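You operate a simulated robot arm through the tools that you are given. There is no shell and no other tool.

The job below is to be done with a simulated robot arm. You get a single attempt, and the scene is never put back.

Task
Pack the unit that the slip names: seat it in the foam, add the NUTS bag, fold both flaps.

It is judged by the outcome, as a careful person would: the job done as asked, and still so three seconds after it is handed in. It fails if anything else is knocked over, pushed out of place, dropped, spilled or broken. Flat cloth is picked up by pressing the open fingertips on it (5 to 10 N) and closing them slowly along it; thin cloth reads only 2 to 8 mm in the jaws.

Robot
A 7-joint arm with a two-finger parallel gripper, fixed in place. Base frame: the origin is at the foot of the arm, x ahead of it, y to its left, z up. Lengths are in m, angles in rad, forces in N, time in s.
With the tool pointing down near the work surface it reaches from about 0.1 to 0.94 m from the base axis. Its first joint turns from -2.897 to 2.897 rad. Payload 1.57 kg.
The TCP is the grasp point between the finger pads, 0.03 m short of the fingertips. In the tool frame z runs along the fingers and y along their closing line. Largest opening 0.08 m; finger width 0.017, thickness 0.012; the body of the gripper, 0.04 by 0.082 m, starts 0.08 m behind the TCP.
Orientation is told as [roll, pitch, yaw] about the base's x, y, z axes, in that order, counted from this pose: with the fingers straight down and closing along the base's y, the tool's x points along the base's -x, its y along +y and its z along -z.

Tools
- The arm moves only by the tool step_arm. Its argument "motion" is a list of rows, each an object of numbers (a shift or turn left out is 0, a gripper value left out holds the last): "tx", "ty", "tz": the shift along the tool's x, y, z in units of 300 mm (1.0 is 300 mm); "wx", "wy", "wz": the turn, a rotation vector about the tool's x, y, z in units of 45 degrees (1.0 is 45 degrees); "jaw": the finger opening in m, from 0 to 0.08. In form: [{"tx": .., "ty": .., "tz": .., "wx": .., "wy": .., "wz": .., "jaw": ..}, ...]. A call has 1 to 20 rows; each row is the pose to reach, as a shift and turn from the pose commanded when the call began, along the tool's axes at that moment. A call with a number of a shift or a turn outside -1 to 1 is refused whole. A row lasts 0.2 s, in which the tool goes at most 0.05 m and 0.15 rad; a call with a longer step from one row to the next is refused whole, and so is a gripper value outside its range. A pose out of reach is approached as far as the arm can. The call stops where the force on the tool passes 60 N (or 10 N more than at its start, if that is more) or the arm is blocked; 0.2 s more then pass. Each finger travels about 0.153 m/s and halts on what it meets, pressing with about 39 N; the grip force reading is that of the motor and also rises with nothing between the fingers. The clock runs only during rows and for 0.2 s after the last one: add rows that repeat a pose to give the fingers time. The reply holds the time, the measured pose of the TCP, the force on the tool along the base axes, the opening and the grip force, in the units named above and with some noise, with the torque about the TCP (base axes, N m) and any sound that the robot's microphone picked up.
- Cameras (640 x 400 px; columns grow to the right, rows downward): "scene" is fixed at [0.4014, 0.4968, 1.6088]; the picture's right is [0.50, 0.86, 0.00], its down [0.84, -0.49, -0.22] and it looks along [-0.19, 0.11, -0.98] (base axes); focal length 246 px, centre (320, 200). "wrist" rides on the gripper at [0.072, -0.007, -0.122] in the tool frame; the picture's right is [0.09, 1.00, 0.00], its down [-0.84, 0.08, -0.54] and it looks along [-0.54, 0.05, 0.84] (tool axes); focal length 238 px, centre (320, 200). There is no depth. A picture from a camera that has moved, and an enlarged one, comes with that camera's place and axes in the base frame and with its lens. The place of the scene camera against the robot may be out by one fixed shift of up to 0.018 m in any direction.
- snapshot(camera): a new picture of that camera. No time passes.
- inspect(camera, box): a new picture of the part [left, top, right, bottom] of that camera's present view, enlarged. No time passes.
- finish_job(): hands the job in; it is judged then, once.

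Places have to be worked out from the pictures, the camera data and where the tool is seen. Open the gripper and draw the arm clear of the work before you hand the job in, unless the task says otherwise.

The tools are called after "Request:" by a JSON object that holds its "fn" and its "kwargs". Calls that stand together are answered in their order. step_arm: Moves the arm, as the interface text tells. Its arguments: {"type":"object","properties":{"motion":{"type":"array"}},"required":["motion"]} The other tools are called the same way: snapshot (camera) takes a picture; inspect (camera, box) takes an enlarged picture of a part of a camera's view; finish_job () hands the job in.

At the start:

```text
time: 0.0
eef_pos: [0.1582, 0.5545, 1.24]
orientation: [0.001, 0.002, -0.001]
ft_force: [-1.2, 0.3, 0.4]
wrist_torque: [-0.01, 0.0, 0.01]
grip_width: 0.0799
grip_force: 0.2
```

scene: 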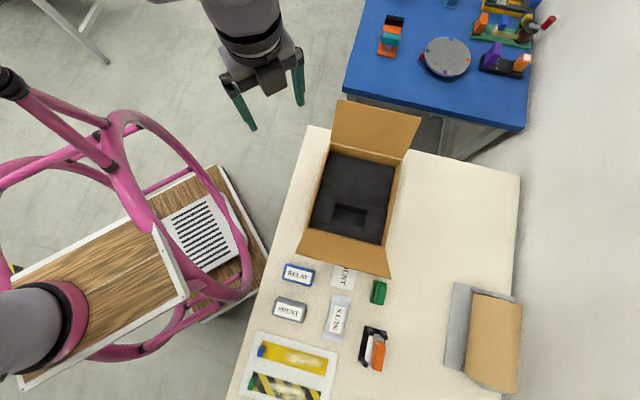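
wrist: 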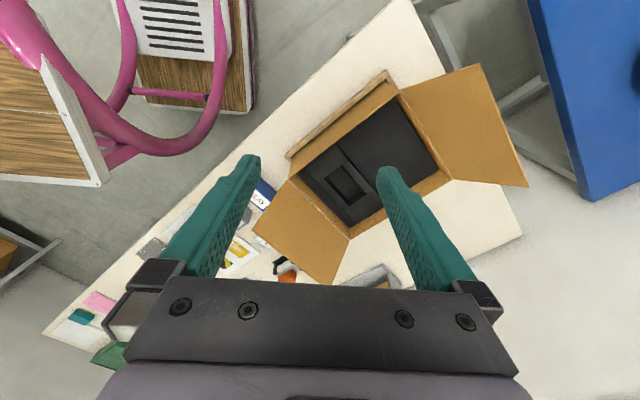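

I'll start by looking closely at the table and the items to find the slip, the units, and the bags.

Request:
{"fn": "inspect", "kwargs": {"camera": "scene", "box": [220, 250, 420, 400]}}

Request:
{"fn": "inspect", "kwargs": {"camera": "scene", "box": [280, 90, 440, 290]}}

Request:
{"fn": "inspect", "kwargs": {"camera": "scene", "box": [420, 260, 540, 400]}}

Request:
{"fn": "inspect", "kwargs": {"camera": "wrist", "box": [40, 160, 340, 360]}}

```text
2.67 times, centred on (320, 325) of scene
camera zoom: at [0.4014, 0.4968, 1.6088], right [0.5, 0.86, 0.0], down [0.84, -0.49, -0.22], along [-0.19, 0.11, -0.98], focal length 656 px, centre (320, -133)
```

zoom: 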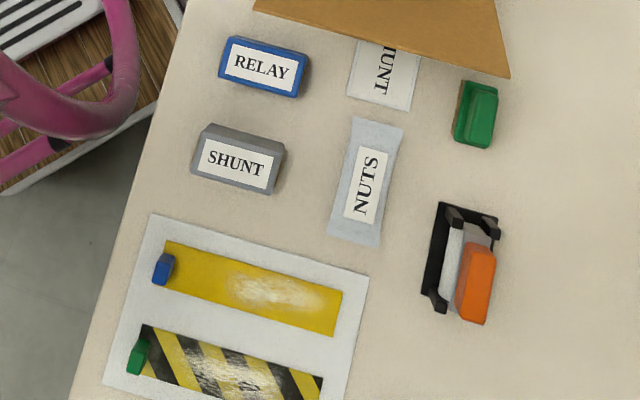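

```text
2.00 times, centred on (360, 190) of scene
camera zoom: at [0.4014, 0.4968, 1.6088], right [0.5, 0.86, 0.0], down [0.84, -0.49, -0.22], along [-0.19, 0.11, -0.98], focal length 492 px, centre (240, 220)
```

zoom: 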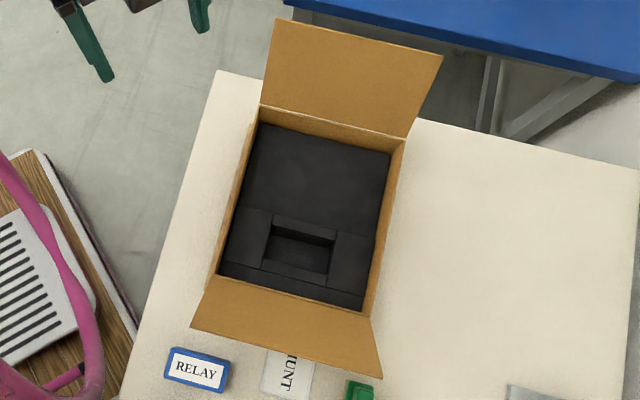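

```text
2.86 times, centred on (480, 330) of scene
camera zoom: at [0.4014, 0.4968, 1.6088], right [0.5, 0.86, 0.0], down [0.84, -0.49, -0.22], along [-0.19, 0.11, -0.98], focal length 703 px, centre (-137, -171)
```

zoom: 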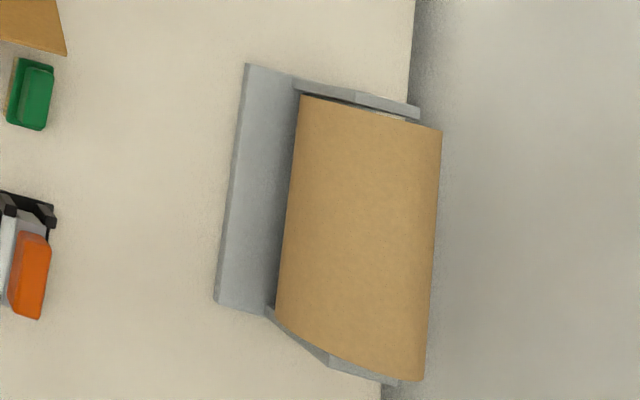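

```text
2.00 times, centred on (190, 260) of wrist
camera zoom: at [0.0861, 0.5486, 1.3622], right [-0.09, 1.0, 0.0], down [0.84, 0.08, 0.54], along [0.54, 0.05, -0.84], focal length 477 px, centre (580, 80)
```

zoom: 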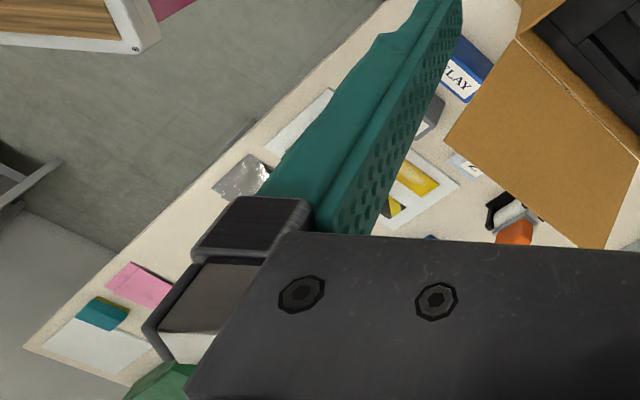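

The table appears to be at about z≈0.85, running diagonally, with more items beyond the scene camera's lower edge. I'll move the tool over toward that end, staying high, to look for the slip.

Request:
{"fn": "step_arm", "kwargs": {"motion": [{"tx": -0.1, "ty": -0.12}, {"tx": -0.2, "ty": -0.24}, {"tx": -0.3, "ty": -0.36}, {"tx": -0.4, "ty": -0.48}, {"tx": -0.5, "ty": -0.6}, {"tx": -0.6, "ty": -0.72}, {"tx": -0.7, "ty": -0.84}, {"tx": -0.8, "ty": -0.96}]}}

```text
time: 1.8
eef_pos: [0.3989, 0.2664, 1.2409]
orientation: [0.0, -0.001, 0.002]
ft_force: [0.3, 0.7, -0.5]
wrist_torque: [-0.01, 0.01, -0.01]
grip_width: 0.0802
grip_force: 0.2
```

The move went cleanly; now I take pictures from both cameras.

Request:
{"fn": "snapshot", "kwargs": {"camera": "wrist"}}

Request:
{"fn": "snapshot", "kwargs": {"camera": "scene"}}

```text
taken
camera wrist: at [0.327, 0.2586, 1.3634], right [-0.09, 1.0, 0.0], down [0.84, 0.08, 0.54], along [0.54, 0.05, -0.84], focal length 238 px, centre (320, 200)
```

wrist: 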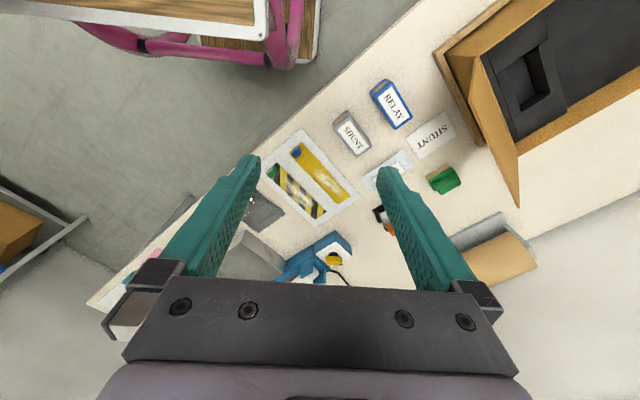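

```text
taken
```

scene: 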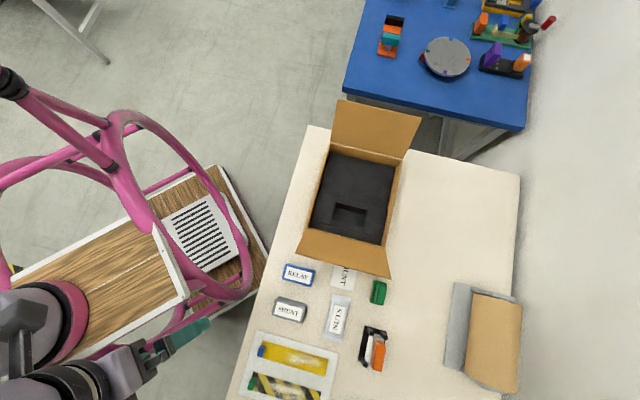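

The white paper by the box flap reads SHUNT, and there are units labelled RELAY and SHUNT. I'll zoom in to read all the labels and check for other slips or bags.

Request:
{"fn": "inspect", "kwargs": {"camera": "wrist", "box": [320, 60, 520, 230]}}

Request:
{"fn": "inspect", "kwargs": {"camera": "wrist", "box": [80, 120, 360, 300]}}

Request:
{"fn": "inspect", "kwargs": {"camera": "scene", "box": [260, 230, 400, 350]}}

```text
2.35 times, centred on (420, 145) of wrist
camera zoom: at [0.327, 0.2586, 1.3634], right [-0.09, 1.0, 0.0], down [0.84, 0.08, 0.54], along [0.54, 0.05, -0.84], focal length 561 px, centre (85, 329)
```

zoom: 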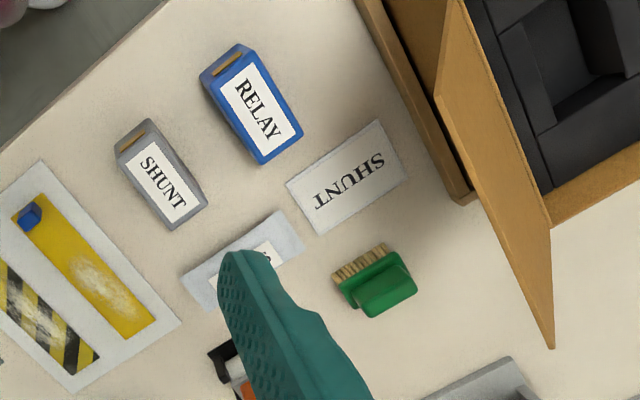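

```text
2.22 times, centred on (220, 210) of wrist
camera zoom: at [0.327, 0.2586, 1.3634], right [-0.09, 1.0, 0.0], down [0.84, 0.08, 0.54], along [0.54, 0.05, -0.84], focal length 530 px, centre (542, 178)
```

zoom: 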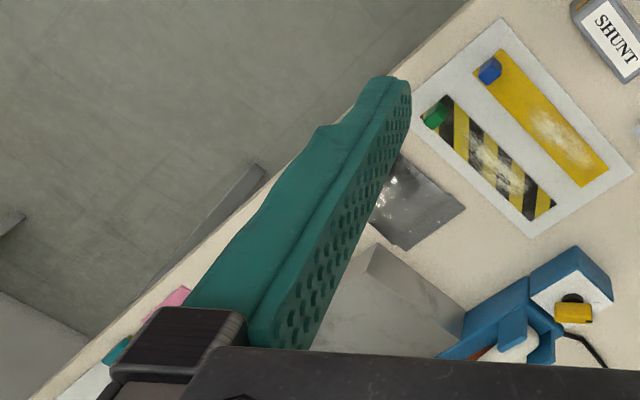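

```text
3.33 times, centred on (330, 290) of scene
camera zoom: at [0.4014, 0.4968, 1.6088], right [0.5, 0.86, 0.0], down [0.84, -0.49, -0.22], along [-0.19, 0.11, -0.98], focal length 820 px, centre (287, -100)
```

zoom: 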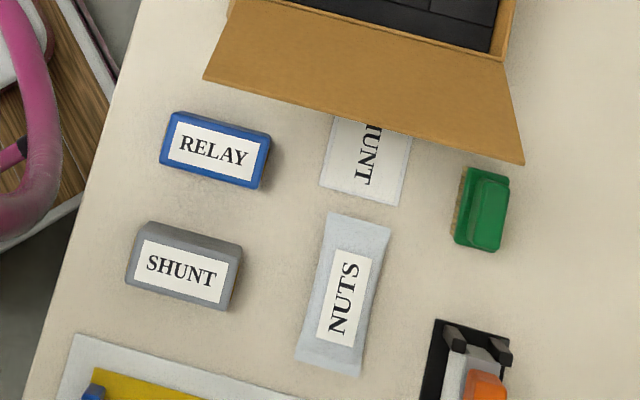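

The slip reads SHUNT, so the gray unit is the one to pack, and the NUTS bag lies beside it. Next I move back over the box with a 45° yaw so I can examine the foam cavity.

Request:
{"fn": "step_arm", "kwargs": {"motion": [{"tx": 0.1, "ty": 0.0975, "wz": -0.125}, {"tx": 0.2, "ty": 0.195, "wz": -0.25}, {"tx": 0.3, "ty": 0.2925, "wz": -0.375}, {"tx": 0.4, "ty": 0.39, "wz": -0.5}, {"tx": 0.5, "ty": 0.4875, "wz": -0.625}, {"tx": 0.6, "ty": 0.585, "wz": -0.75}, {"tx": 0.7, "ty": 0.6825, "wz": -0.875}, {"tx": 0.8, "ty": 0.78, "wz": -1.0}]}}

Request:
{"fn": "snapshot", "kwargs": {"camera": "wrist"}}

Request:
{"fn": "snapshot", "kwargs": {"camera": "scene"}}

```text
time: 3.6
eef_pos: [0.157, 0.4998, 1.2383]
orientation: [0.0, -0.001, 0.787]
ft_force: [0.9, -0.3, -0.3]
wrist_torque: [0.04, 0.0, 0.01]
grip_width: 0.0802
grip_force: 0.1
```

```text
taken
camera wrist: at [0.1111, 0.4442, 1.361], right [-0.77, 0.64, 0.0], down [0.54, 0.65, 0.54], along [0.35, 0.42, -0.84], focal length 238 px, centre (320, 200)
```

wrist: 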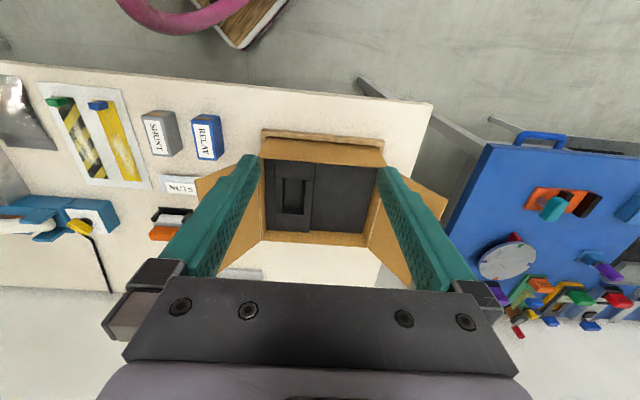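

```text
taken
```

scene: 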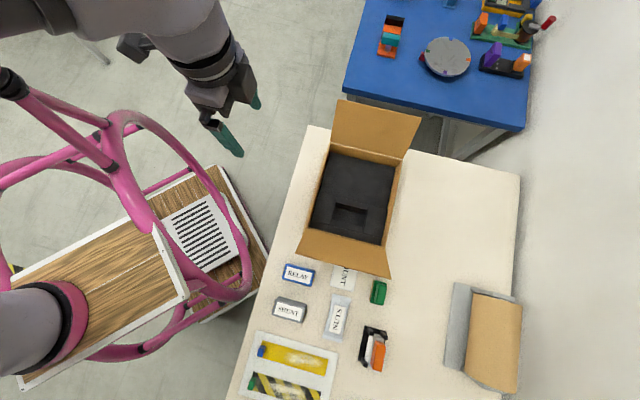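

The view is nearly aligned with the table axes. Zooming in on the foam and the flaps.

Request:
{"fn": "inspect", "kwargs": {"camera": "wrist", "box": [240, 110, 400, 260]}}

Request:
{"fn": "inspect", "kwargs": {"camera": "wrist", "box": [120, 90, 260, 220]}}

Request:
{"fn": "inspect", "kwargs": {"camera": "scene", "box": [295, 140, 405, 260]}}

```text
2.67 times, centred on (320, 185) of wrist
camera zoom: at [0.1111, 0.4442, 1.361], right [-0.77, 0.64, 0.0], down [0.54, 0.65, 0.54], along [0.35, 0.42, -0.84], focal length 636 px, centre (320, 240)
```

zoom: 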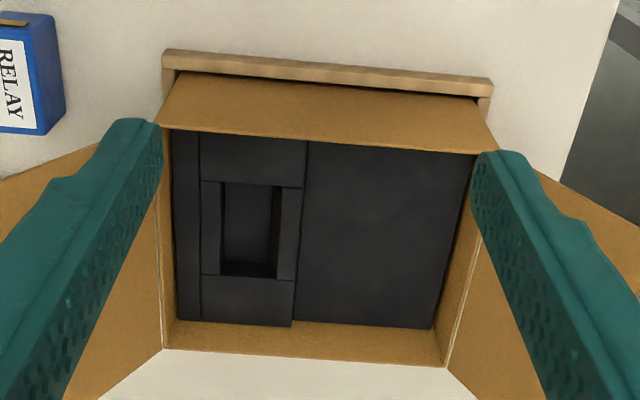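

```text
3.08 times, centred on (190, 155) of wrist
camera zoom: at [0.1111, 0.4442, 1.361], right [-0.77, 0.64, 0.0], down [0.54, 0.65, 0.54], along [0.35, 0.42, -0.84], focal length 733 px, centre (720, 338)
```

zoom: 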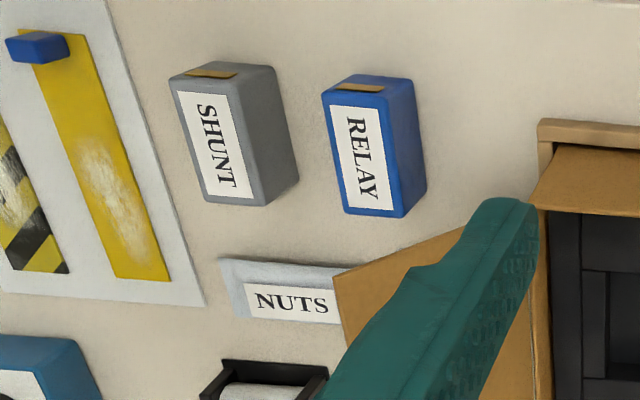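

```text
3.33 times, centred on (350, 200) of scene
camera zoom: at [0.4014, 0.4968, 1.6088], right [0.5, 0.86, 0.0], down [0.84, -0.49, -0.22], along [-0.19, 0.11, -0.98], focal length 820 px, centre (220, 200)
```

zoom: 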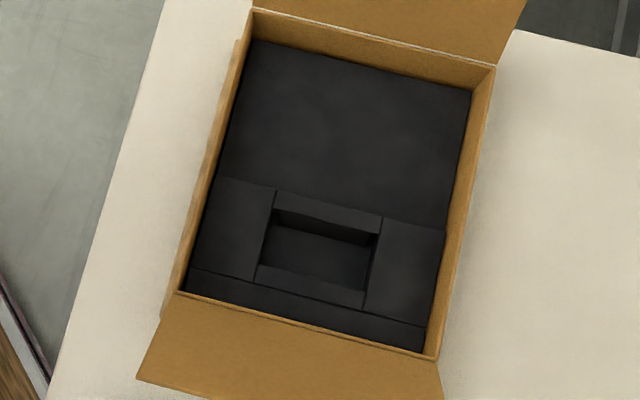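

The cavity sits in the unit-side half of the foam, with some step features around it. I'll go lower over the box for a close-up, keeping clear of the flaps.

Request:
{"fn": "step_arm", "kwargs": {"motion": [{"tx": -0.057, "ty": -0.035, "tz": 0.098}, {"tx": -0.114, "ty": -0.07, "tz": 0.196}, {"tx": -0.172, "ty": -0.105, "tz": 0.295}, {"tx": -0.229, "ty": -0.139, "tz": 0.393}]}}

Request:
{"fn": "snapshot", "kwargs": {"camera": "wrist"}}

Request:
{"fn": "inspect", "kwargs": {"camera": "wrist", "box": [240, 110, 400, 260]}}

```text
time: 4.6
eef_pos: [0.2356, 0.5197, 1.122]
orientation: [0.001, 0.0, 0.787]
ft_force: [-0.8, 0.1, -0.1]
wrist_torque: [0.03, -0.05, -0.03]
grip_width: 0.0799
grip_force: 0.0
```

```text
taken
camera wrist: at [0.1889, 0.4643, 1.2438], right [-0.77, 0.64, 0.0], down [0.54, 0.65, 0.54], along [0.35, 0.42, -0.84], focal length 238 px, centre (320, 200)
```

wrist: 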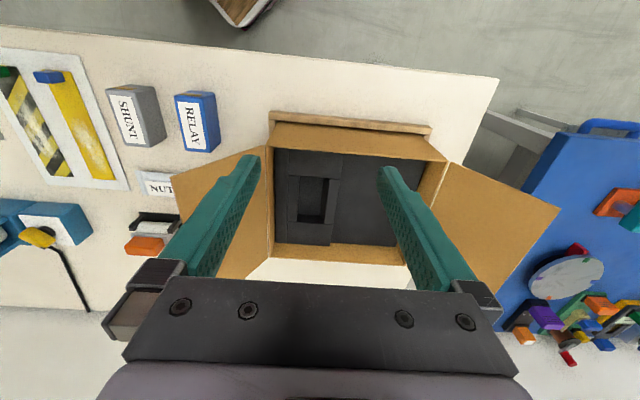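

```text
2.67 times, centred on (320, 185) of wrist
camera zoom: at [0.1889, 0.4643, 1.2438], right [-0.77, 0.64, 0.0], down [0.54, 0.65, 0.54], along [0.35, 0.42, -0.84], focal length 636 px, centre (320, 240)
```

zoom: 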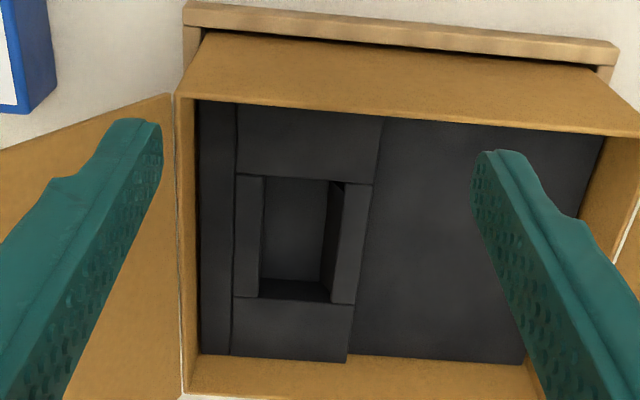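

The foam shows a plain half and a half holding the cavity, with thin strips alongside it. I need to know which parts are higher or lower, so I zoom in further on both cameras.

Request:
{"fn": "inspect", "kwargs": {"camera": "scene", "box": [340, 180, 400, 250]}}

Request:
{"fn": "inspect", "kwargs": {"camera": "scene", "box": [300, 180, 360, 250]}}

Request:
{"fn": "inspect", "kwargs": {"camera": "wrist", "box": [275, 140, 345, 255]}}

```text
5.71 times, centred on (370, 215) of scene
camera zoom: at [0.4014, 0.4968, 1.6088], right [0.5, 0.86, 0.0], down [0.84, -0.49, -0.22], along [-0.19, 0.11, -0.98], focal length 1405 px, centre (34, 114)
```

zoom: 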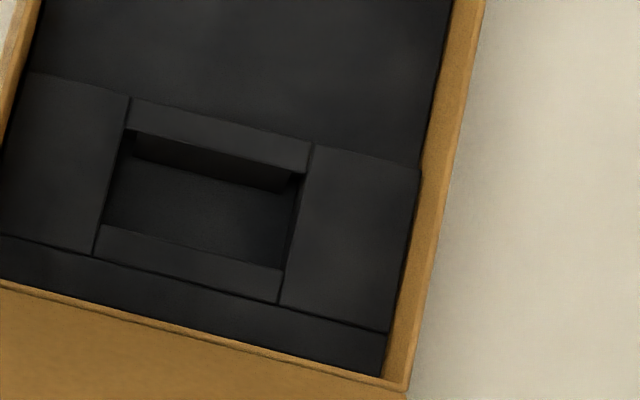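

```text
5.71 times, centred on (330, 215) of scene
camera zoom: at [0.4014, 0.4968, 1.6088], right [0.5, 0.86, 0.0], down [0.84, -0.49, -0.22], along [-0.19, 0.11, -0.98], focal length 1405 px, centre (263, 114)
```

zoom: 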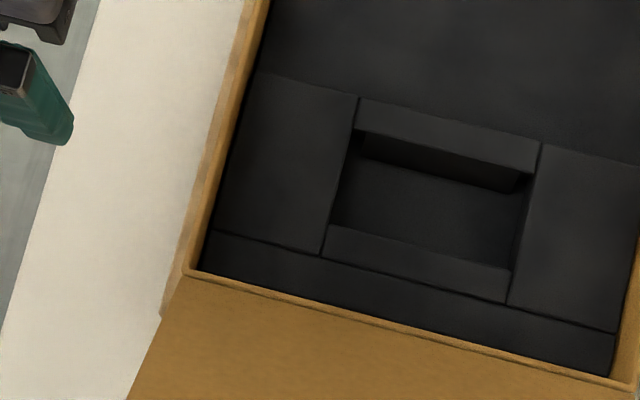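

```text
3.48 times, centred on (310, 198) of wrist
camera zoom: at [0.1889, 0.4643, 1.2438], right [-0.77, 0.64, 0.0], down [0.54, 0.65, 0.54], along [0.35, 0.42, -0.84], focal length 829 px, centre (355, 209)
```

zoom: 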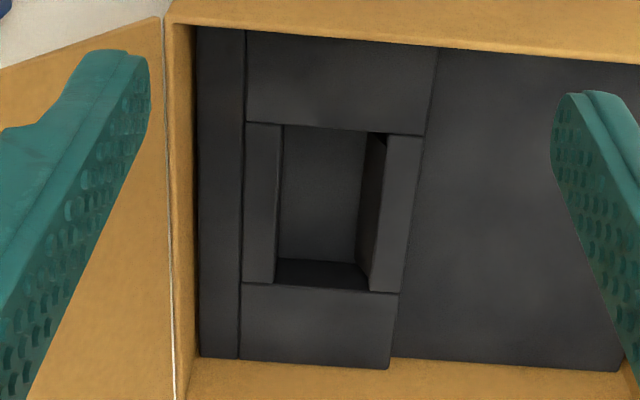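

The cavity block seems raised above the plain half and is a bit smaller than the box. Now I'll look at the SHUNT unit and NUTS bag close up to measure them.

Request:
{"fn": "step_arm", "kwargs": {"motion": [{"tx": 0.025, "ty": -0.14}, {"tx": 0.05, "ty": -0.28}, {"tx": 0.075, "ty": -0.42}, {"tx": 0.1, "ty": -0.56}, {"tx": 0.125, "ty": -0.7, "tz": 0.05}, {"tx": 0.15, "ty": -0.82, "tz": 0.13}, {"tx": 0.17, "ty": -0.92, "tz": 0.23}, {"tx": 0.179, "ty": -0.995, "tz": 0.333}]}}

Request:
{"fn": "snapshot", "kwargs": {"camera": "wrist"}}

Request:
{"fn": "inspect", "kwargs": {"camera": "wrist", "box": [240, 100, 400, 230]}}

```text
time: 6.4
eef_pos: [0.41, 0.2683, 1.021]
orientation: [0.0, 0.001, 0.785]
ft_force: [-0.5, 0.3, 0.1]
wrist_torque: [0.03, -0.01, 0.0]
grip_width: 0.08
grip_force: 0.1
```

```text
taken
camera wrist: at [0.3634, 0.2135, 1.1441], right [-0.77, 0.64, 0.0], down [0.54, 0.65, 0.54], along [0.35, 0.42, -0.84], focal length 238 px, centre (320, 200)
```

wrist: 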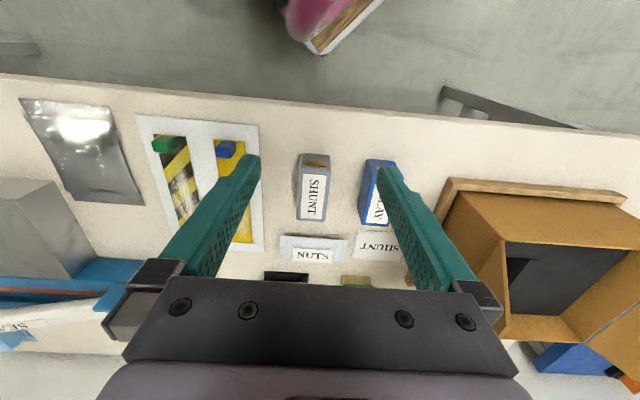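

```text
3.08 times, centred on (320, 165) of wrist
camera zoom: at [0.3634, 0.2135, 1.1441], right [-0.77, 0.64, 0.0], down [0.54, 0.65, 0.54], along [0.35, 0.42, -0.84], focal length 733 px, centre (320, 308)
```

zoom: 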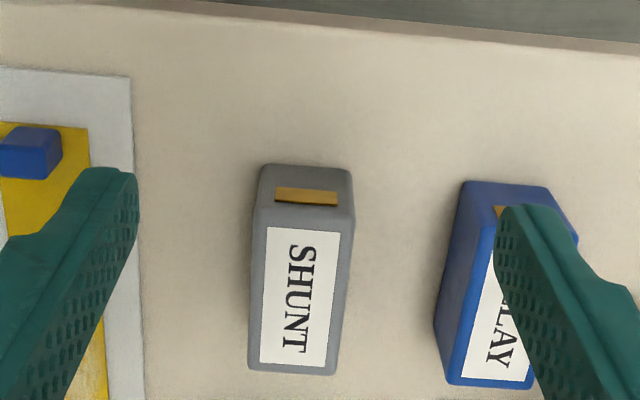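

The SHUNT unit is about 0.087 × 0.043 m, about 0.044 tall, with its long axis at 45° and centred near (0.484, 0.343). Now I zoom in on the bag, slip and box edge from this pose.

Request:
{"fn": "inspect", "kwargs": {"camera": "wrist", "box": [250, 200, 410, 300]}}

Request:
{"fn": "inspect", "kwargs": {"camera": "wrist", "box": [400, 160, 640, 390]}}

Request:
{"fn": "inspect", "kwargs": {"camera": "wrist", "box": [0, 80, 270, 370]}}

```text
4.00 times, centred on (330, 250) of wrist
camera zoom: at [0.3634, 0.2135, 1.1441], right [-0.77, 0.64, 0.0], down [0.54, 0.65, 0.54], along [0.35, 0.42, -0.84], focal length 953 px, centre (280, 0)
```

zoom: 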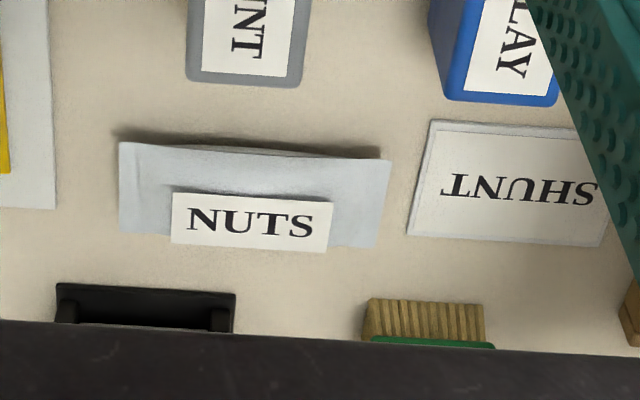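

```text
1.74 times, centred on (520, 275) of wrist
camera zoom: at [0.3634, 0.2135, 1.1441], right [-0.77, 0.64, 0.0], down [0.54, 0.65, 0.54], along [0.35, 0.42, -0.84], focal length 414 px, centre (-28, 70)
```

zoom: 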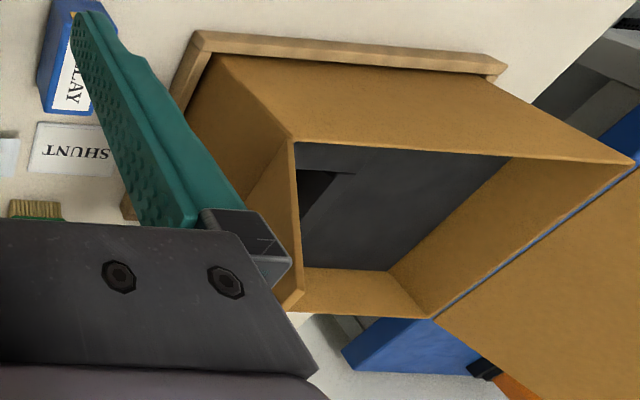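

```text
1.38 times, centred on (135, 225) of wrist
camera zoom: at [0.3634, 0.2135, 1.1441], right [-0.77, 0.64, 0.0], down [0.54, 0.65, 0.54], along [0.35, 0.42, -0.84], focal length 329 px, centre (575, 166)
```

zoom: 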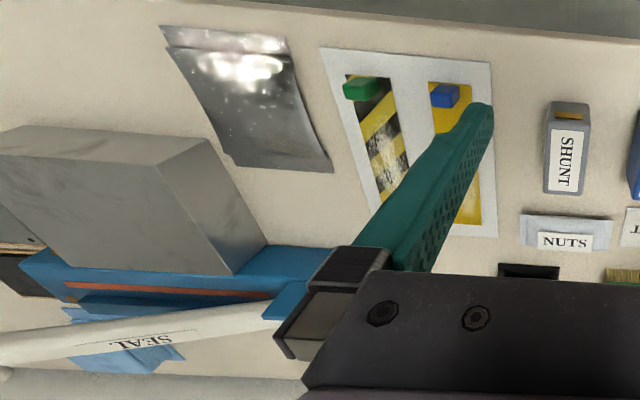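

The box rim comes out near z≈0.93 with both flaps standing up and out (tips z≈1.04), and the foam cavity is about 0.095×0.05 m. I'll move above the SHUNT unit with open jaws, then check alignment.

Request:
{"fn": "step_arm", "kwargs": {"motion": [{"tx": -0.0876, "tz": 0.0675}, {"tx": -0.175, "tz": 0.135}, {"tx": -0.263, "ty": 0.001, "tz": 0.2}, {"tx": -0.3505, "ty": 0.0016, "tz": 0.27}, {"tx": -0.3505, "ty": 0.0016, "tz": 0.27}]}}

Request:
{"fn": "snapshot", "kwargs": {"camera": "wrist"}}

Request:
{"fn": "snapshot", "kwargs": {"camera": "scene"}}

```text
time: 7.6
eef_pos: [0.4848, 0.3462, 0.9403]
orientation: [0.0, 0.001, 0.785]
ft_force: [-0.2, -0.6, -0.2]
wrist_torque: [-0.01, 0.01, 0.02]
grip_width: 0.0799
grip_force: 0.0
```

```text
taken
camera wrist: at [0.4381, 0.2909, 1.0628], right [-0.77, 0.64, 0.0], down [0.54, 0.65, 0.54], along [0.35, 0.42, -0.84], focal length 238 px, centre (320, 200)
```

wrist: 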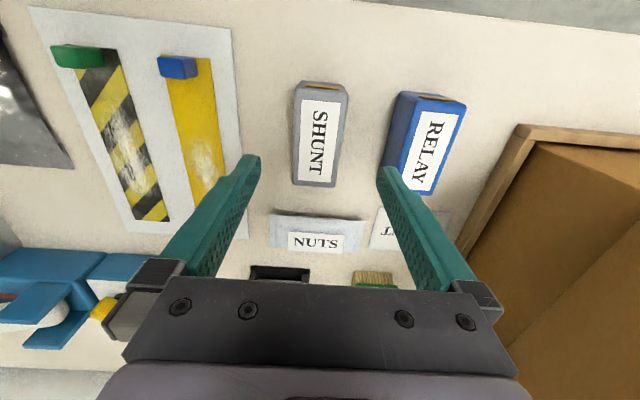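

```text
taken
```

scene: 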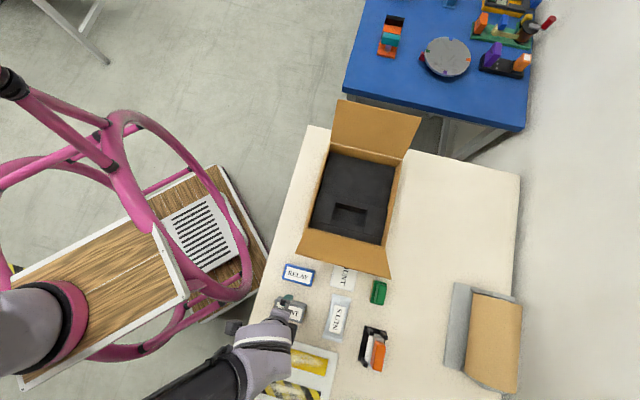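

The unit lies between the fingers; I zoom in to measure its exact centre against the tool axis.

Request:
{"fn": "inspect", "kwargs": {"camera": "wrist", "box": [260, 70, 380, 200]}}

```text
3.08 times, centred on (320, 135) of wrist
camera zoom: at [0.4381, 0.2909, 1.0628], right [-0.77, 0.64, 0.0], down [0.54, 0.65, 0.54], along [0.35, 0.42, -0.84], focal length 733 px, centre (320, 400)
```

zoom: 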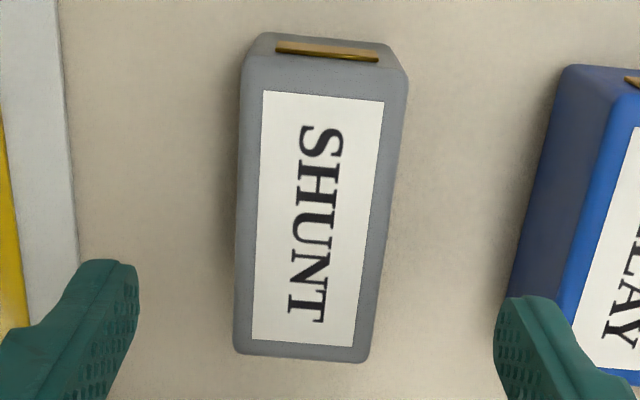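

The unit measures 0.042×0.086 m, centred at (0.486, 0.3445), which matches the tool axis within 2 mm. I descend to a shallow grip (tips about 1.2 cm below the unit's top).

Request:
{"fn": "step_arm", "kwargs": {"motion": [{"ty": -0.0067, "tz": 0.07}, {"ty": -0.0067, "tz": 0.14}, {"ty": -0.0067, "tz": 0.2}, {"ty": -0.0067, "tz": 0.2}]}}

Request:
{"fn": "inspect", "kwargs": {"camera": "wrist", "box": [240, 70, 400, 210]}}

```text
time: 8.6
eef_pos: [0.487, 0.3448, 0.8813]
orientation: [0.0, 0.0, 0.785]
ft_force: [0.2, -0.2, -0.6]
wrist_torque: [-0.03, 0.0, -0.01]
grip_width: 0.0798
grip_force: 0.0
```

```text
2.86 times, centred on (320, 140) of wrist
camera zoom: at [0.4395, 0.2898, 1.0033], right [-0.77, 0.64, 0.0], down [0.54, 0.65, 0.54], along [0.35, 0.42, -0.84], focal length 681 px, centre (320, 371)
```

zoom: 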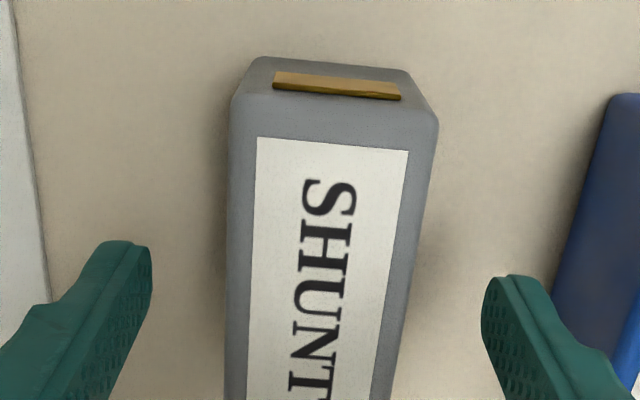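

Tips are about 1 cm below the unit's top edge on both sides. I go 6 mm lower and close the jaws on the unit.

Request:
{"fn": "step_arm", "kwargs": {"motion": [{"tz": 0.021}, {"tz": 0.021, "jaw": 0.06}, {"tz": 0.021, "jaw": 0.05}, {"tz": 0.021, "jaw": 0.03}, {"tz": 0.021, "jaw": 0.02}, {"tz": 0.021, "jaw": 0.02}]}}

Request:
{"fn": "snapshot", "kwargs": {"camera": "wrist"}}

```text
time: 10.0
eef_pos: [0.4856, 0.3453, 0.8749]
orientation: [0.0, 0.001, 0.784]
ft_force: [0.2, -0.3, 1.2]
wrist_torque: [0.01, -0.02, 0.02]
grip_width: 0.0445
grip_force: 38.9
```

```text
taken
camera wrist: at [0.4396, 0.2892, 0.9971], right [-0.77, 0.64, 0.0], down [0.54, 0.65, 0.54], along [0.35, 0.42, -0.84], focal length 238 px, centre (320, 200)
```

wrist: 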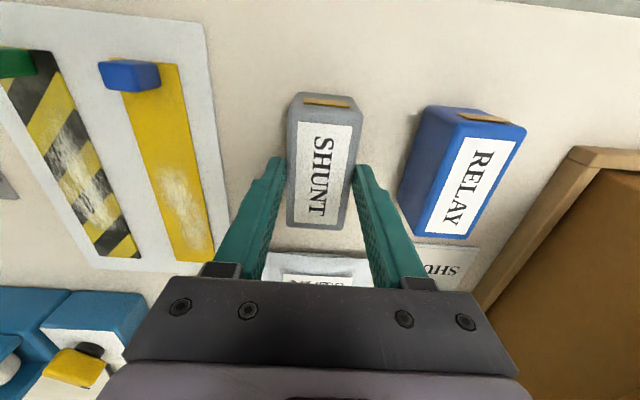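

The unit is gripped at 0.0445 m. I lift a little first to check that it holds and doesn't tilt.

Request:
{"fn": "step_arm", "kwargs": {"motion": [{"tz": -0.03}, {"tz": -0.07}, {"tz": -0.13}, {"tz": -0.2}, {"tz": -0.2}]}}

Request:
{"fn": "snapshot", "kwargs": {"camera": "wrist"}}

Request:
{"fn": "inspect", "kwargs": {"camera": "wrist", "box": [240, 70, 400, 250]}}

```text
time: 11.2
eef_pos: [0.4847, 0.3445, 0.9353]
orientation: [0.0, 0.0, 0.785]
ft_force: [0.2, 0.8, -2.7]
wrist_torque: [0.0, 0.02, -0.02]
grip_width: 0.0445
grip_force: 38.8
```

```text
taken
camera wrist: at [0.4384, 0.2889, 1.0572], right [-0.77, 0.64, 0.0], down [0.54, 0.65, 0.54], along [0.35, 0.42, -0.84], focal length 238 px, centre (320, 200)
```

wrist: 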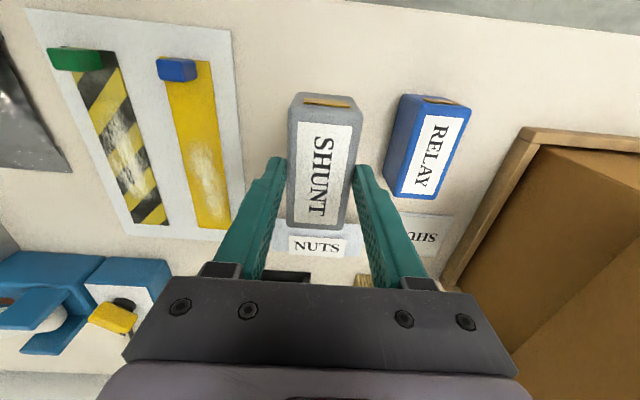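

```text
2.22 times, centred on (320, 160) of wrist
camera zoom: at [0.4384, 0.2889, 1.0572], right [-0.77, 0.64, 0.0], down [0.54, 0.65, 0.54], along [0.35, 0.42, -0.84], focal length 530 px, centre (320, 289)
```

zoom: 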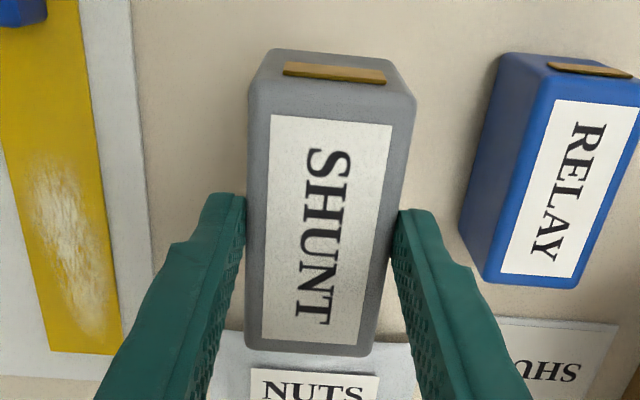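

The unit is held firmly and level (about 0.27 kg). I raise it well above the flap tips and move to a spot where the cavity shows to the side of the held unit.

Request:
{"fn": "step_arm", "kwargs": {"motion": [{"tz": -0.13}, {"tz": -0.27}, {"tz": -0.42}, {"tz": -0.57}, {"tz": -0.7157}, {"tx": -0.077, "ty": 0.107, "tz": -0.7157}, {"tx": -0.155, "ty": 0.215, "tz": -0.7157}, {"tx": -0.232, "ty": 0.322, "tz": -0.7157}, {"tx": -0.31, "ty": 0.43, "tz": -0.7157}, {"tx": -0.387, "ty": 0.537, "tz": -0.7157}, {"tx": -0.387, "ty": 0.537, "tz": -0.7157}]}}

Request:
{"fn": "snapshot", "kwargs": {"camera": "wrist"}}

Request:
{"fn": "inspect", "kwargs": {"camera": "wrist", "box": [340, 50, 500, 180]}}

Request:
{"fn": "snapshot", "kwargs": {"camera": "scene"}}

```text
time: 13.6
eef_pos: [0.4517, 0.5417, 1.1484]
orientation: [0.0, 0.0, 0.785]
ft_force: [-0.5, -0.3, -3.2]
wrist_torque: [-0.01, 0.04, 0.0]
grip_width: 0.0446
grip_force: 39.3
```

```text
taken
camera wrist: at [0.406, 0.4854, 1.2716], right [-0.77, 0.64, 0.0], down [0.54, 0.65, 0.54], along [0.35, 0.42, -0.84], focal length 238 px, centre (320, 200)
```

wrist: 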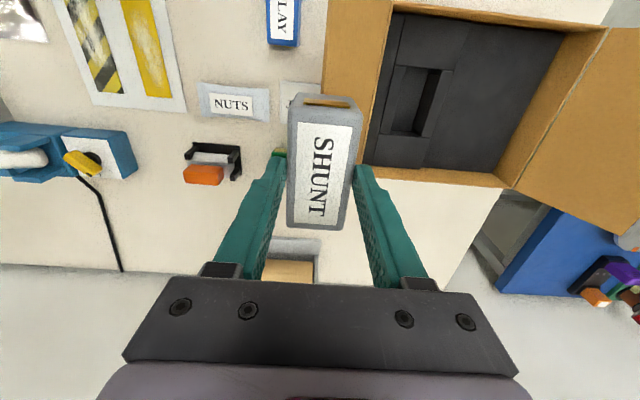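

```text
3.08 times, centred on (420, 115) of wrist
camera zoom: at [0.406, 0.4854, 1.2716], right [-0.77, 0.64, 0.0], down [0.54, 0.65, 0.54], along [0.35, 0.42, -0.84], focal length 733 px, centre (12, 462)
```

zoom: 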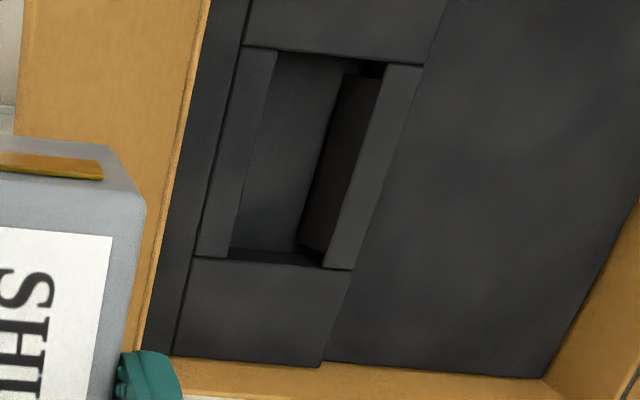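

```text
taken
```

scene: 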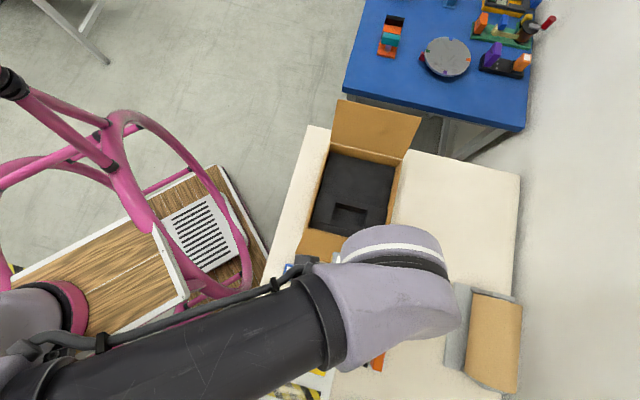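

The cavity opening works out to centre (0.344, 0.631) at z≈0.895, about 0.050×0.093 m, so clearance is roughly 2–2.5 mm per side. I move above it and lower the unit to just over the foam, then check alignment visually.

Request:
{"fn": "step_arm", "kwargs": {"motion": [{"tx": 0.014, "ty": 0.116}, {"tx": 0.028, "ty": 0.232}, {"tx": 0.042, "ty": 0.348}, {"tx": 0.0554, "ty": 0.464}, {"tx": 0.0554, "ty": 0.464, "tz": 0.12}, {"tx": 0.0554, "ty": 0.464, "tz": 0.24}, {"tx": 0.0554, "ty": 0.464, "tz": 0.36}, {"tx": 0.0554, "ty": 0.464, "tz": 0.47}, {"tx": 0.0554, "ty": 0.464, "tz": 0.545}, {"tx": 0.0554, "ty": 0.464, "tz": 0.545}]}}

Request:
{"fn": "snapshot", "kwargs": {"camera": "wrist"}}

Request:
{"fn": "inspect", "kwargs": {"camera": "wrist", "box": [240, 50, 400, 250]}}

Request:
{"fn": "inspect", "kwargs": {"camera": "scene", "box": [280, 100, 440, 290]}}

```text
time: 15.8
eef_pos: [0.3443, 0.6272, 0.9857]
orientation: [0.0, 0.0, 0.786]
ft_force: [-0.6, -0.7, -2.9]
wrist_torque: [-0.01, -0.01, -0.04]
grip_width: 0.0444
grip_force: 38.9
```

```text
taken
camera wrist: at [0.2972, 0.5719, 1.1086], right [-0.77, 0.64, 0.0], down [0.54, 0.65, 0.54], along [0.35, 0.42, -0.84], focal length 238 px, centre (320, 200)
```

wrist: 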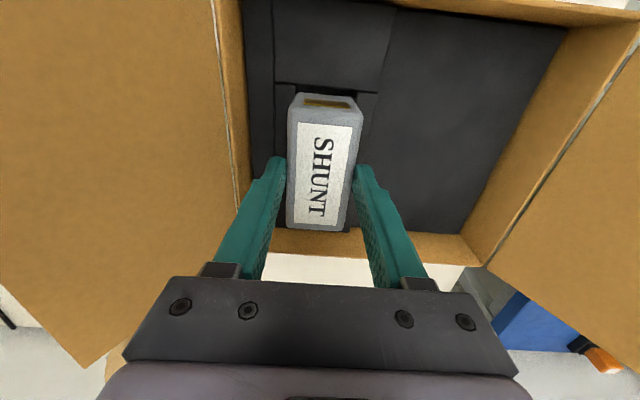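

```text
2.00 times, centred on (320, 150) of wrist
camera zoom: at [0.2972, 0.5719, 1.1086], right [-0.77, 0.64, 0.0], down [0.54, 0.65, 0.54], along [0.35, 0.42, -0.84], focal length 477 px, centre (320, 300)
```

zoom: 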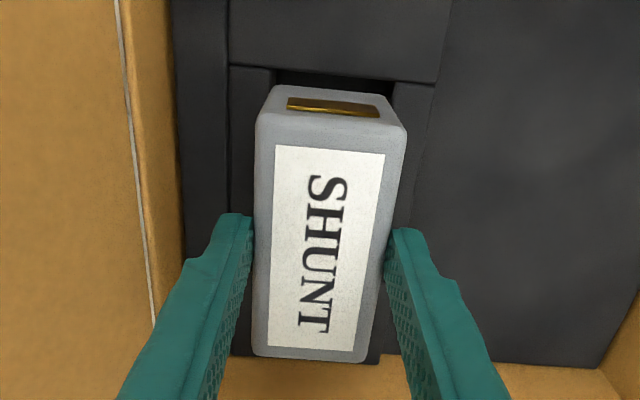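

```text
2.11 times, centred on (360, 195) of scene
camera zoom: at [0.4014, 0.4968, 1.6088], right [0.5, 0.86, 0.0], down [0.84, -0.49, -0.22], along [-0.19, 0.11, -0.98], focal length 518 px, centre (236, 210)
```

zoom: 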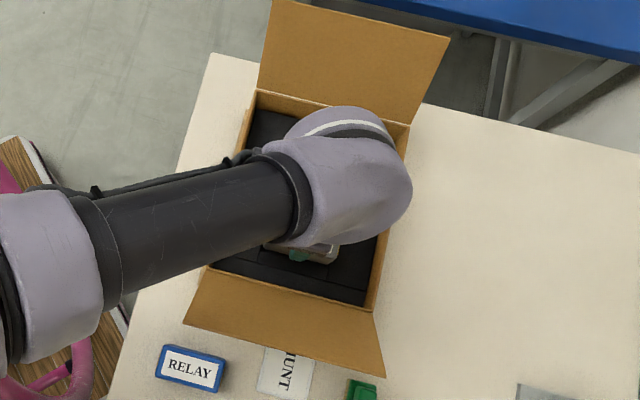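

The unit's near end is within about 2 mm of centred; it needs about 1 mm shift along the closing axis. I apply that and start lowering gently into the cavity, watching the force.

Request:
{"fn": "step_arm", "kwargs": {"motion": [{"ty": 0.004, "tz": 0.03}, {"ty": 0.004, "tz": 0.06}, {"ty": 0.004, "tz": 0.075}, {"ty": 0.004, "tz": 0.075}]}}

Request:
{"fn": "inspect", "kwargs": {"camera": "wrist", "box": [240, 50, 400, 250]}}

```text
time: 16.8
eef_pos: [0.3419, 0.6274, 0.963]
orientation: [-0.002, 0.0, 0.787]
ft_force: [-0.6, -0.1, -2.1]
wrist_torque: [-0.01, 0.03, 0.01]
grip_width: 0.0446
grip_force: 39.3
```

```text
2.00 times, centred on (320, 150) of wrist
camera zoom: at [0.2962, 0.5722, 1.0857], right [-0.77, 0.64, 0.0], down [0.54, 0.65, 0.54], along [0.35, 0.42, -0.84], focal length 477 px, centre (320, 300)
```

zoom: 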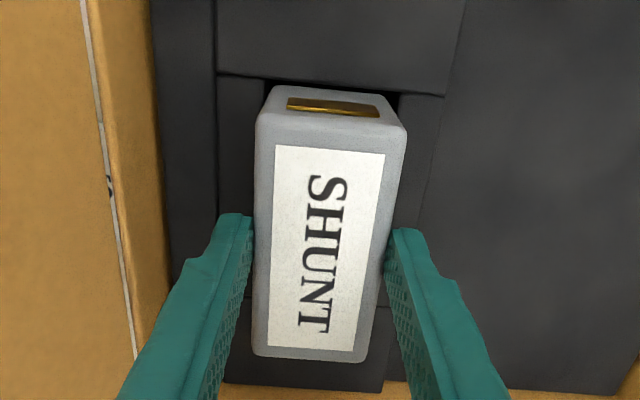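

The unit's bottom is now right at the foam surface and sits inside the opening on all visible sides. I continue down in small steps.

Request:
{"fn": "step_arm", "kwargs": {"motion": [{"ty": 0.002, "tz": 0.01}, {"ty": 0.002, "tz": 0.02}, {"ty": 0.002, "tz": 0.03}, {"ty": 0.002, "tz": 0.03}]}}

Request:
{"fn": "inspect", "kwargs": {"camera": "wrist", "box": [240, 50, 400, 250]}}

```text
time: 17.8
eef_pos: [0.3421, 0.6282, 0.9549]
orientation: [0.001, 0.001, 0.784]
ft_force: [3.8, -2.9, 1.9]
wrist_torque: [-0.22, -0.13, 0.14]
grip_width: 0.0446
grip_force: 38.8
```

```text
2.00 times, centred on (320, 150) of wrist
camera zoom: at [0.2961, 0.5723, 1.0778], right [-0.77, 0.64, 0.0], down [0.54, 0.65, 0.54], along [0.35, 0.42, -0.84], focal length 477 px, centre (320, 300)
```

zoom: 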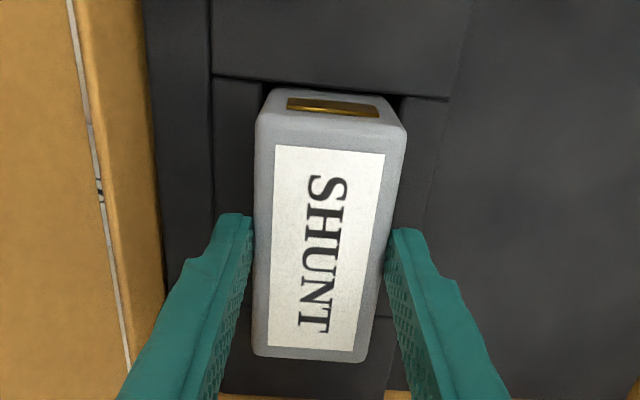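

A sideways force of about 4.7 N shows the unit touching the +y (tool) wall of the cavity. I shift back about 1.5 mm and go slightly lower.

Request:
{"fn": "step_arm", "kwargs": {"motion": [{"ty": -0.005}, {"ty": -0.005, "tz": 0.005}, {"ty": -0.005, "tz": 0.01}, {"ty": -0.005, "tz": 0.01}]}}

```text
time: 18.8
eef_pos: [0.343, 0.627, 0.9506]
orientation: [0.0, 0.002, 0.785]
ft_force: [3.4, -4.3, -4.0]
wrist_torque: [-0.34, -0.27, -0.04]
grip_width: 0.0444
grip_force: 39.4
```

There's still a lateral push of about 5 N the same way, so I shift another 1.5 mm before going further.

Request:
{"fn": "step_arm", "kwargs": {"motion": [{"ty": -0.003}, {"ty": -0.006}, {"ty": -0.006}]}}

```text
time: 19.6
eef_pos: [0.3442, 0.6273, 0.9521]
orientation: [0.0, -0.002, 0.785]
ft_force: [0.8, 0.0, -4.7]
wrist_torque: [-0.01, -0.06, -0.12]
grip_width: 0.0448
grip_force: 39.7
```

The lateral force is gone. I continue downward in small steps.

Request:
{"fn": "step_arm", "kwargs": {"motion": [{"tz": 0.007}, {"tz": 0.014}, {"tz": 0.02}, {"tz": 0.02}]}}

Request:
{"fn": "inspect", "kwargs": {"camera": "wrist", "box": [240, 50, 400, 250]}}

```text
time: 20.6
eef_pos: [0.344, 0.6258, 0.9448]
orientation: [0.001, 0.001, 0.784]
ft_force: [0.4, 2.3, 1.3]
wrist_torque: [0.21, 0.0, -0.02]
grip_width: 0.0442
grip_force: 39.3
```

```text
2.00 times, centred on (320, 150) of wrist
camera zoom: at [0.2971, 0.5704, 1.0681], right [-0.77, 0.64, 0.0], down [0.54, 0.65, 0.54], along [0.35, 0.42, -0.84], focal length 477 px, centre (320, 300)
```

zoom: 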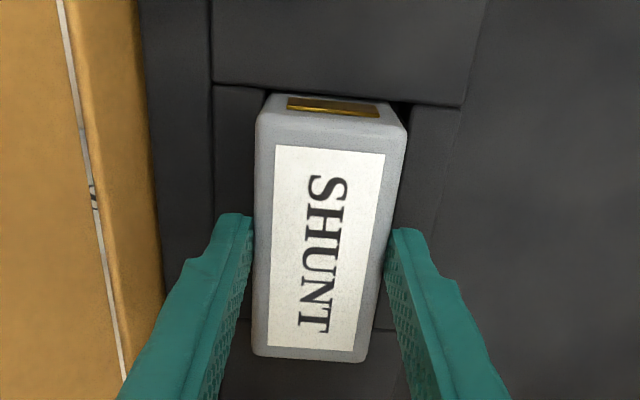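

Forces are small (about 2 N). The unit is going in; I continue lowering a few mm at a time.

Request:
{"fn": "step_arm", "kwargs": {"motion": [{"tz": 0.007}, {"tz": 0.014}, {"tz": 0.014}]}}

```text
time: 21.4
eef_pos: [0.3447, 0.6257, 0.9427]
orientation: [0.002, -0.003, 0.785]
ft_force: [-2.5, -7.1, 35.5]
wrist_torque: [-0.2, 0.02, 0.01]
grip_width: 0.0447
grip_force: 39.0
```

Force rose to 35 N, so the unit has bottomed out (or is jammed). I back off 1.5 mm and look.

Request:
{"fn": "step_arm", "kwargs": {"motion": [{"tz": -0.006}, {"tz": -0.006}]}}

Request:
{"fn": "snapshot", "kwargs": {"camera": "wrist"}}

Request:
{"fn": "inspect", "kwargs": {"camera": "wrist", "box": [240, 50, 400, 250]}}

```text
time: 22.0
eef_pos: [0.3441, 0.6254, 0.9438]
orientation: [0.001, -0.002, 0.786]
ft_force: [-1.6, 1.7, 17.9]
wrist_torque: [0.82, -0.5, -0.03]
grip_width: 0.0447
grip_force: 38.7
```

```text
taken
camera wrist: at [0.2973, 0.5706, 1.0655], right [-0.77, 0.64, 0.0], down [0.54, 0.65, 0.54], along [0.35, 0.42, -0.84], focal length 238 px, centre (320, 200)
```

wrist: 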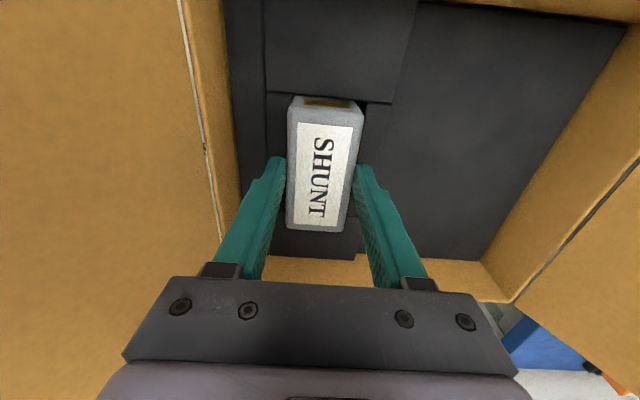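

```text
2.00 times, centred on (320, 150) of wrist
camera zoom: at [0.2973, 0.5706, 1.0655], right [-0.77, 0.64, 0.0], down [0.54, 0.65, 0.54], along [0.35, 0.42, -0.84], focal length 477 px, centre (320, 300)
```

zoom: 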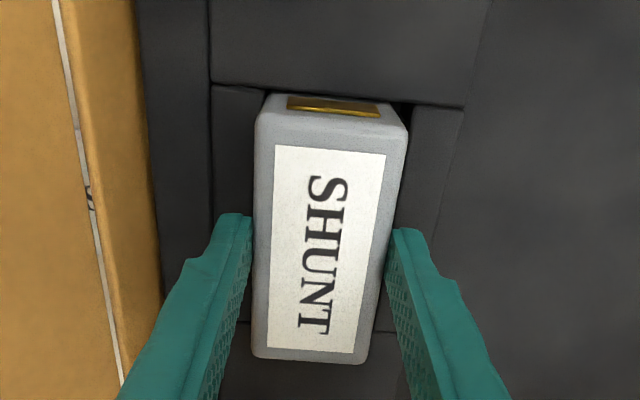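

The unit is well into the cavity (about 18 mm or more). I release it by opening the jaws modestly, rise a bit, and check how it settled.

Request:
{"fn": "step_arm", "kwargs": {"motion": [{"jaw": 0.05}, {"jaw": 0.06}, {"jaw": 0.062, "tz": -0.03}, {"jaw": 0.062, "tz": -0.1}, {"jaw": 0.062, "tz": -0.2}, {"jaw": 0.062, "tz": -0.2}]}}

Request:
{"fn": "snapshot", "kwargs": {"camera": "wrist"}}

Request:
{"fn": "inspect", "kwargs": {"camera": "wrist", "box": [250, 60, 390, 250]}}

```text
time: 23.4
eef_pos: [0.3433, 0.6276, 1.0026]
orientation: [0.0, 0.0, 0.785]
ft_force: [0.3, -0.4, 0.3]
wrist_torque: [0.0, -0.01, -0.01]
grip_width: 0.0621
grip_force: 0.1
```

```text
taken
camera wrist: at [0.2974, 0.5713, 1.1253], right [-0.77, 0.64, 0.0], down [0.54, 0.65, 0.54], along [0.35, 0.42, -0.84], focal length 238 px, centre (320, 200)
```

wrist: 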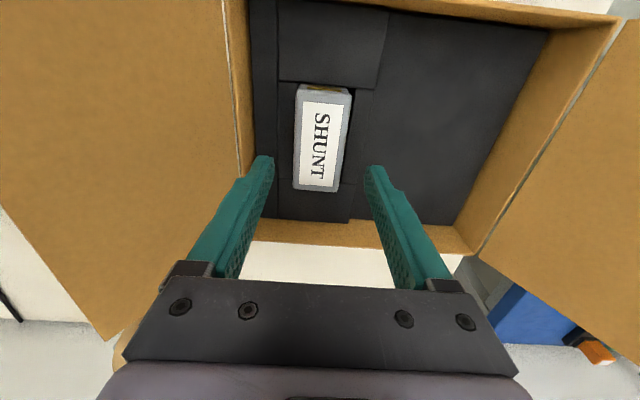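

```text
2.11 times, centred on (320, 155) of wrist
camera zoom: at [0.2974, 0.5713, 1.1253], right [-0.77, 0.64, 0.0], down [0.54, 0.65, 0.54], along [0.35, 0.42, -0.84], focal length 502 px, centre (320, 295)
```

zoom: 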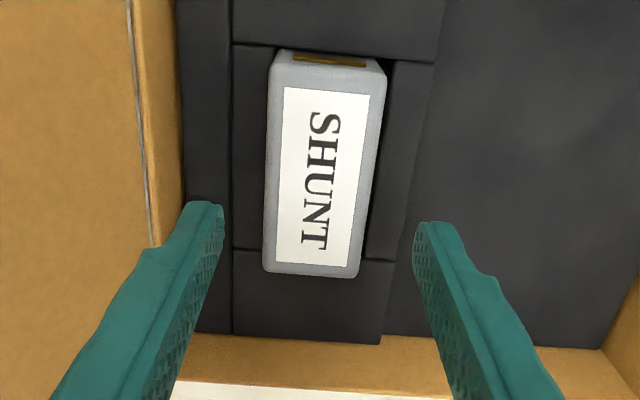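

The unit sits level inside the cavity with a gap visible all round. To be sure it's fully seated, I'll close the fingers and press gently on its top.

Request:
{"fn": "step_arm", "kwargs": {"motion": [{"jaw": 0.03}, {"jaw": 0.0, "tx": -0.01}, {"jaw": 0.0, "tx": -0.01, "tz": 0.05}, {"jaw": 0.0, "tx": -0.01, "tz": 0.1}, {"jaw": 0.0, "tx": -0.01, "tz": 0.14}, {"jaw": 0.0, "tx": -0.01, "tz": 0.14}]}}

Request:
{"fn": "snapshot", "kwargs": {"camera": "wrist"}}

```text
time: 24.8
eef_pos: [0.3463, 0.6281, 0.9612]
orientation: [0.001, 0.001, 0.785]
ft_force: [-0.3, -0.1, 0.2]
wrist_torque: [0.01, 0.03, 0.01]
grip_width: 0.0
grip_force: 20.8
```

```text
taken
camera wrist: at [0.2998, 0.5726, 1.0829], right [-0.77, 0.64, 0.0], down [0.54, 0.65, 0.54], along [0.35, 0.42, -0.84], focal length 238 px, centre (320, 200)
```

wrist: 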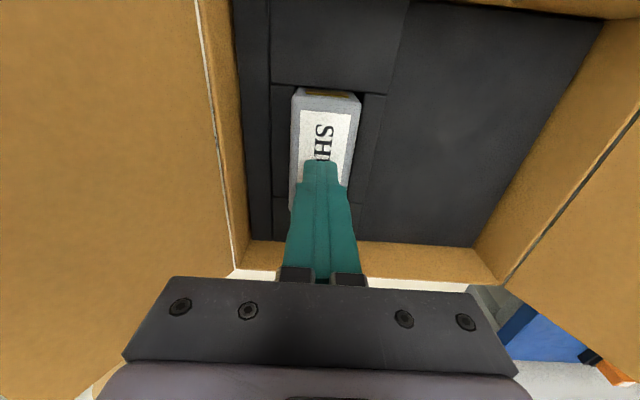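

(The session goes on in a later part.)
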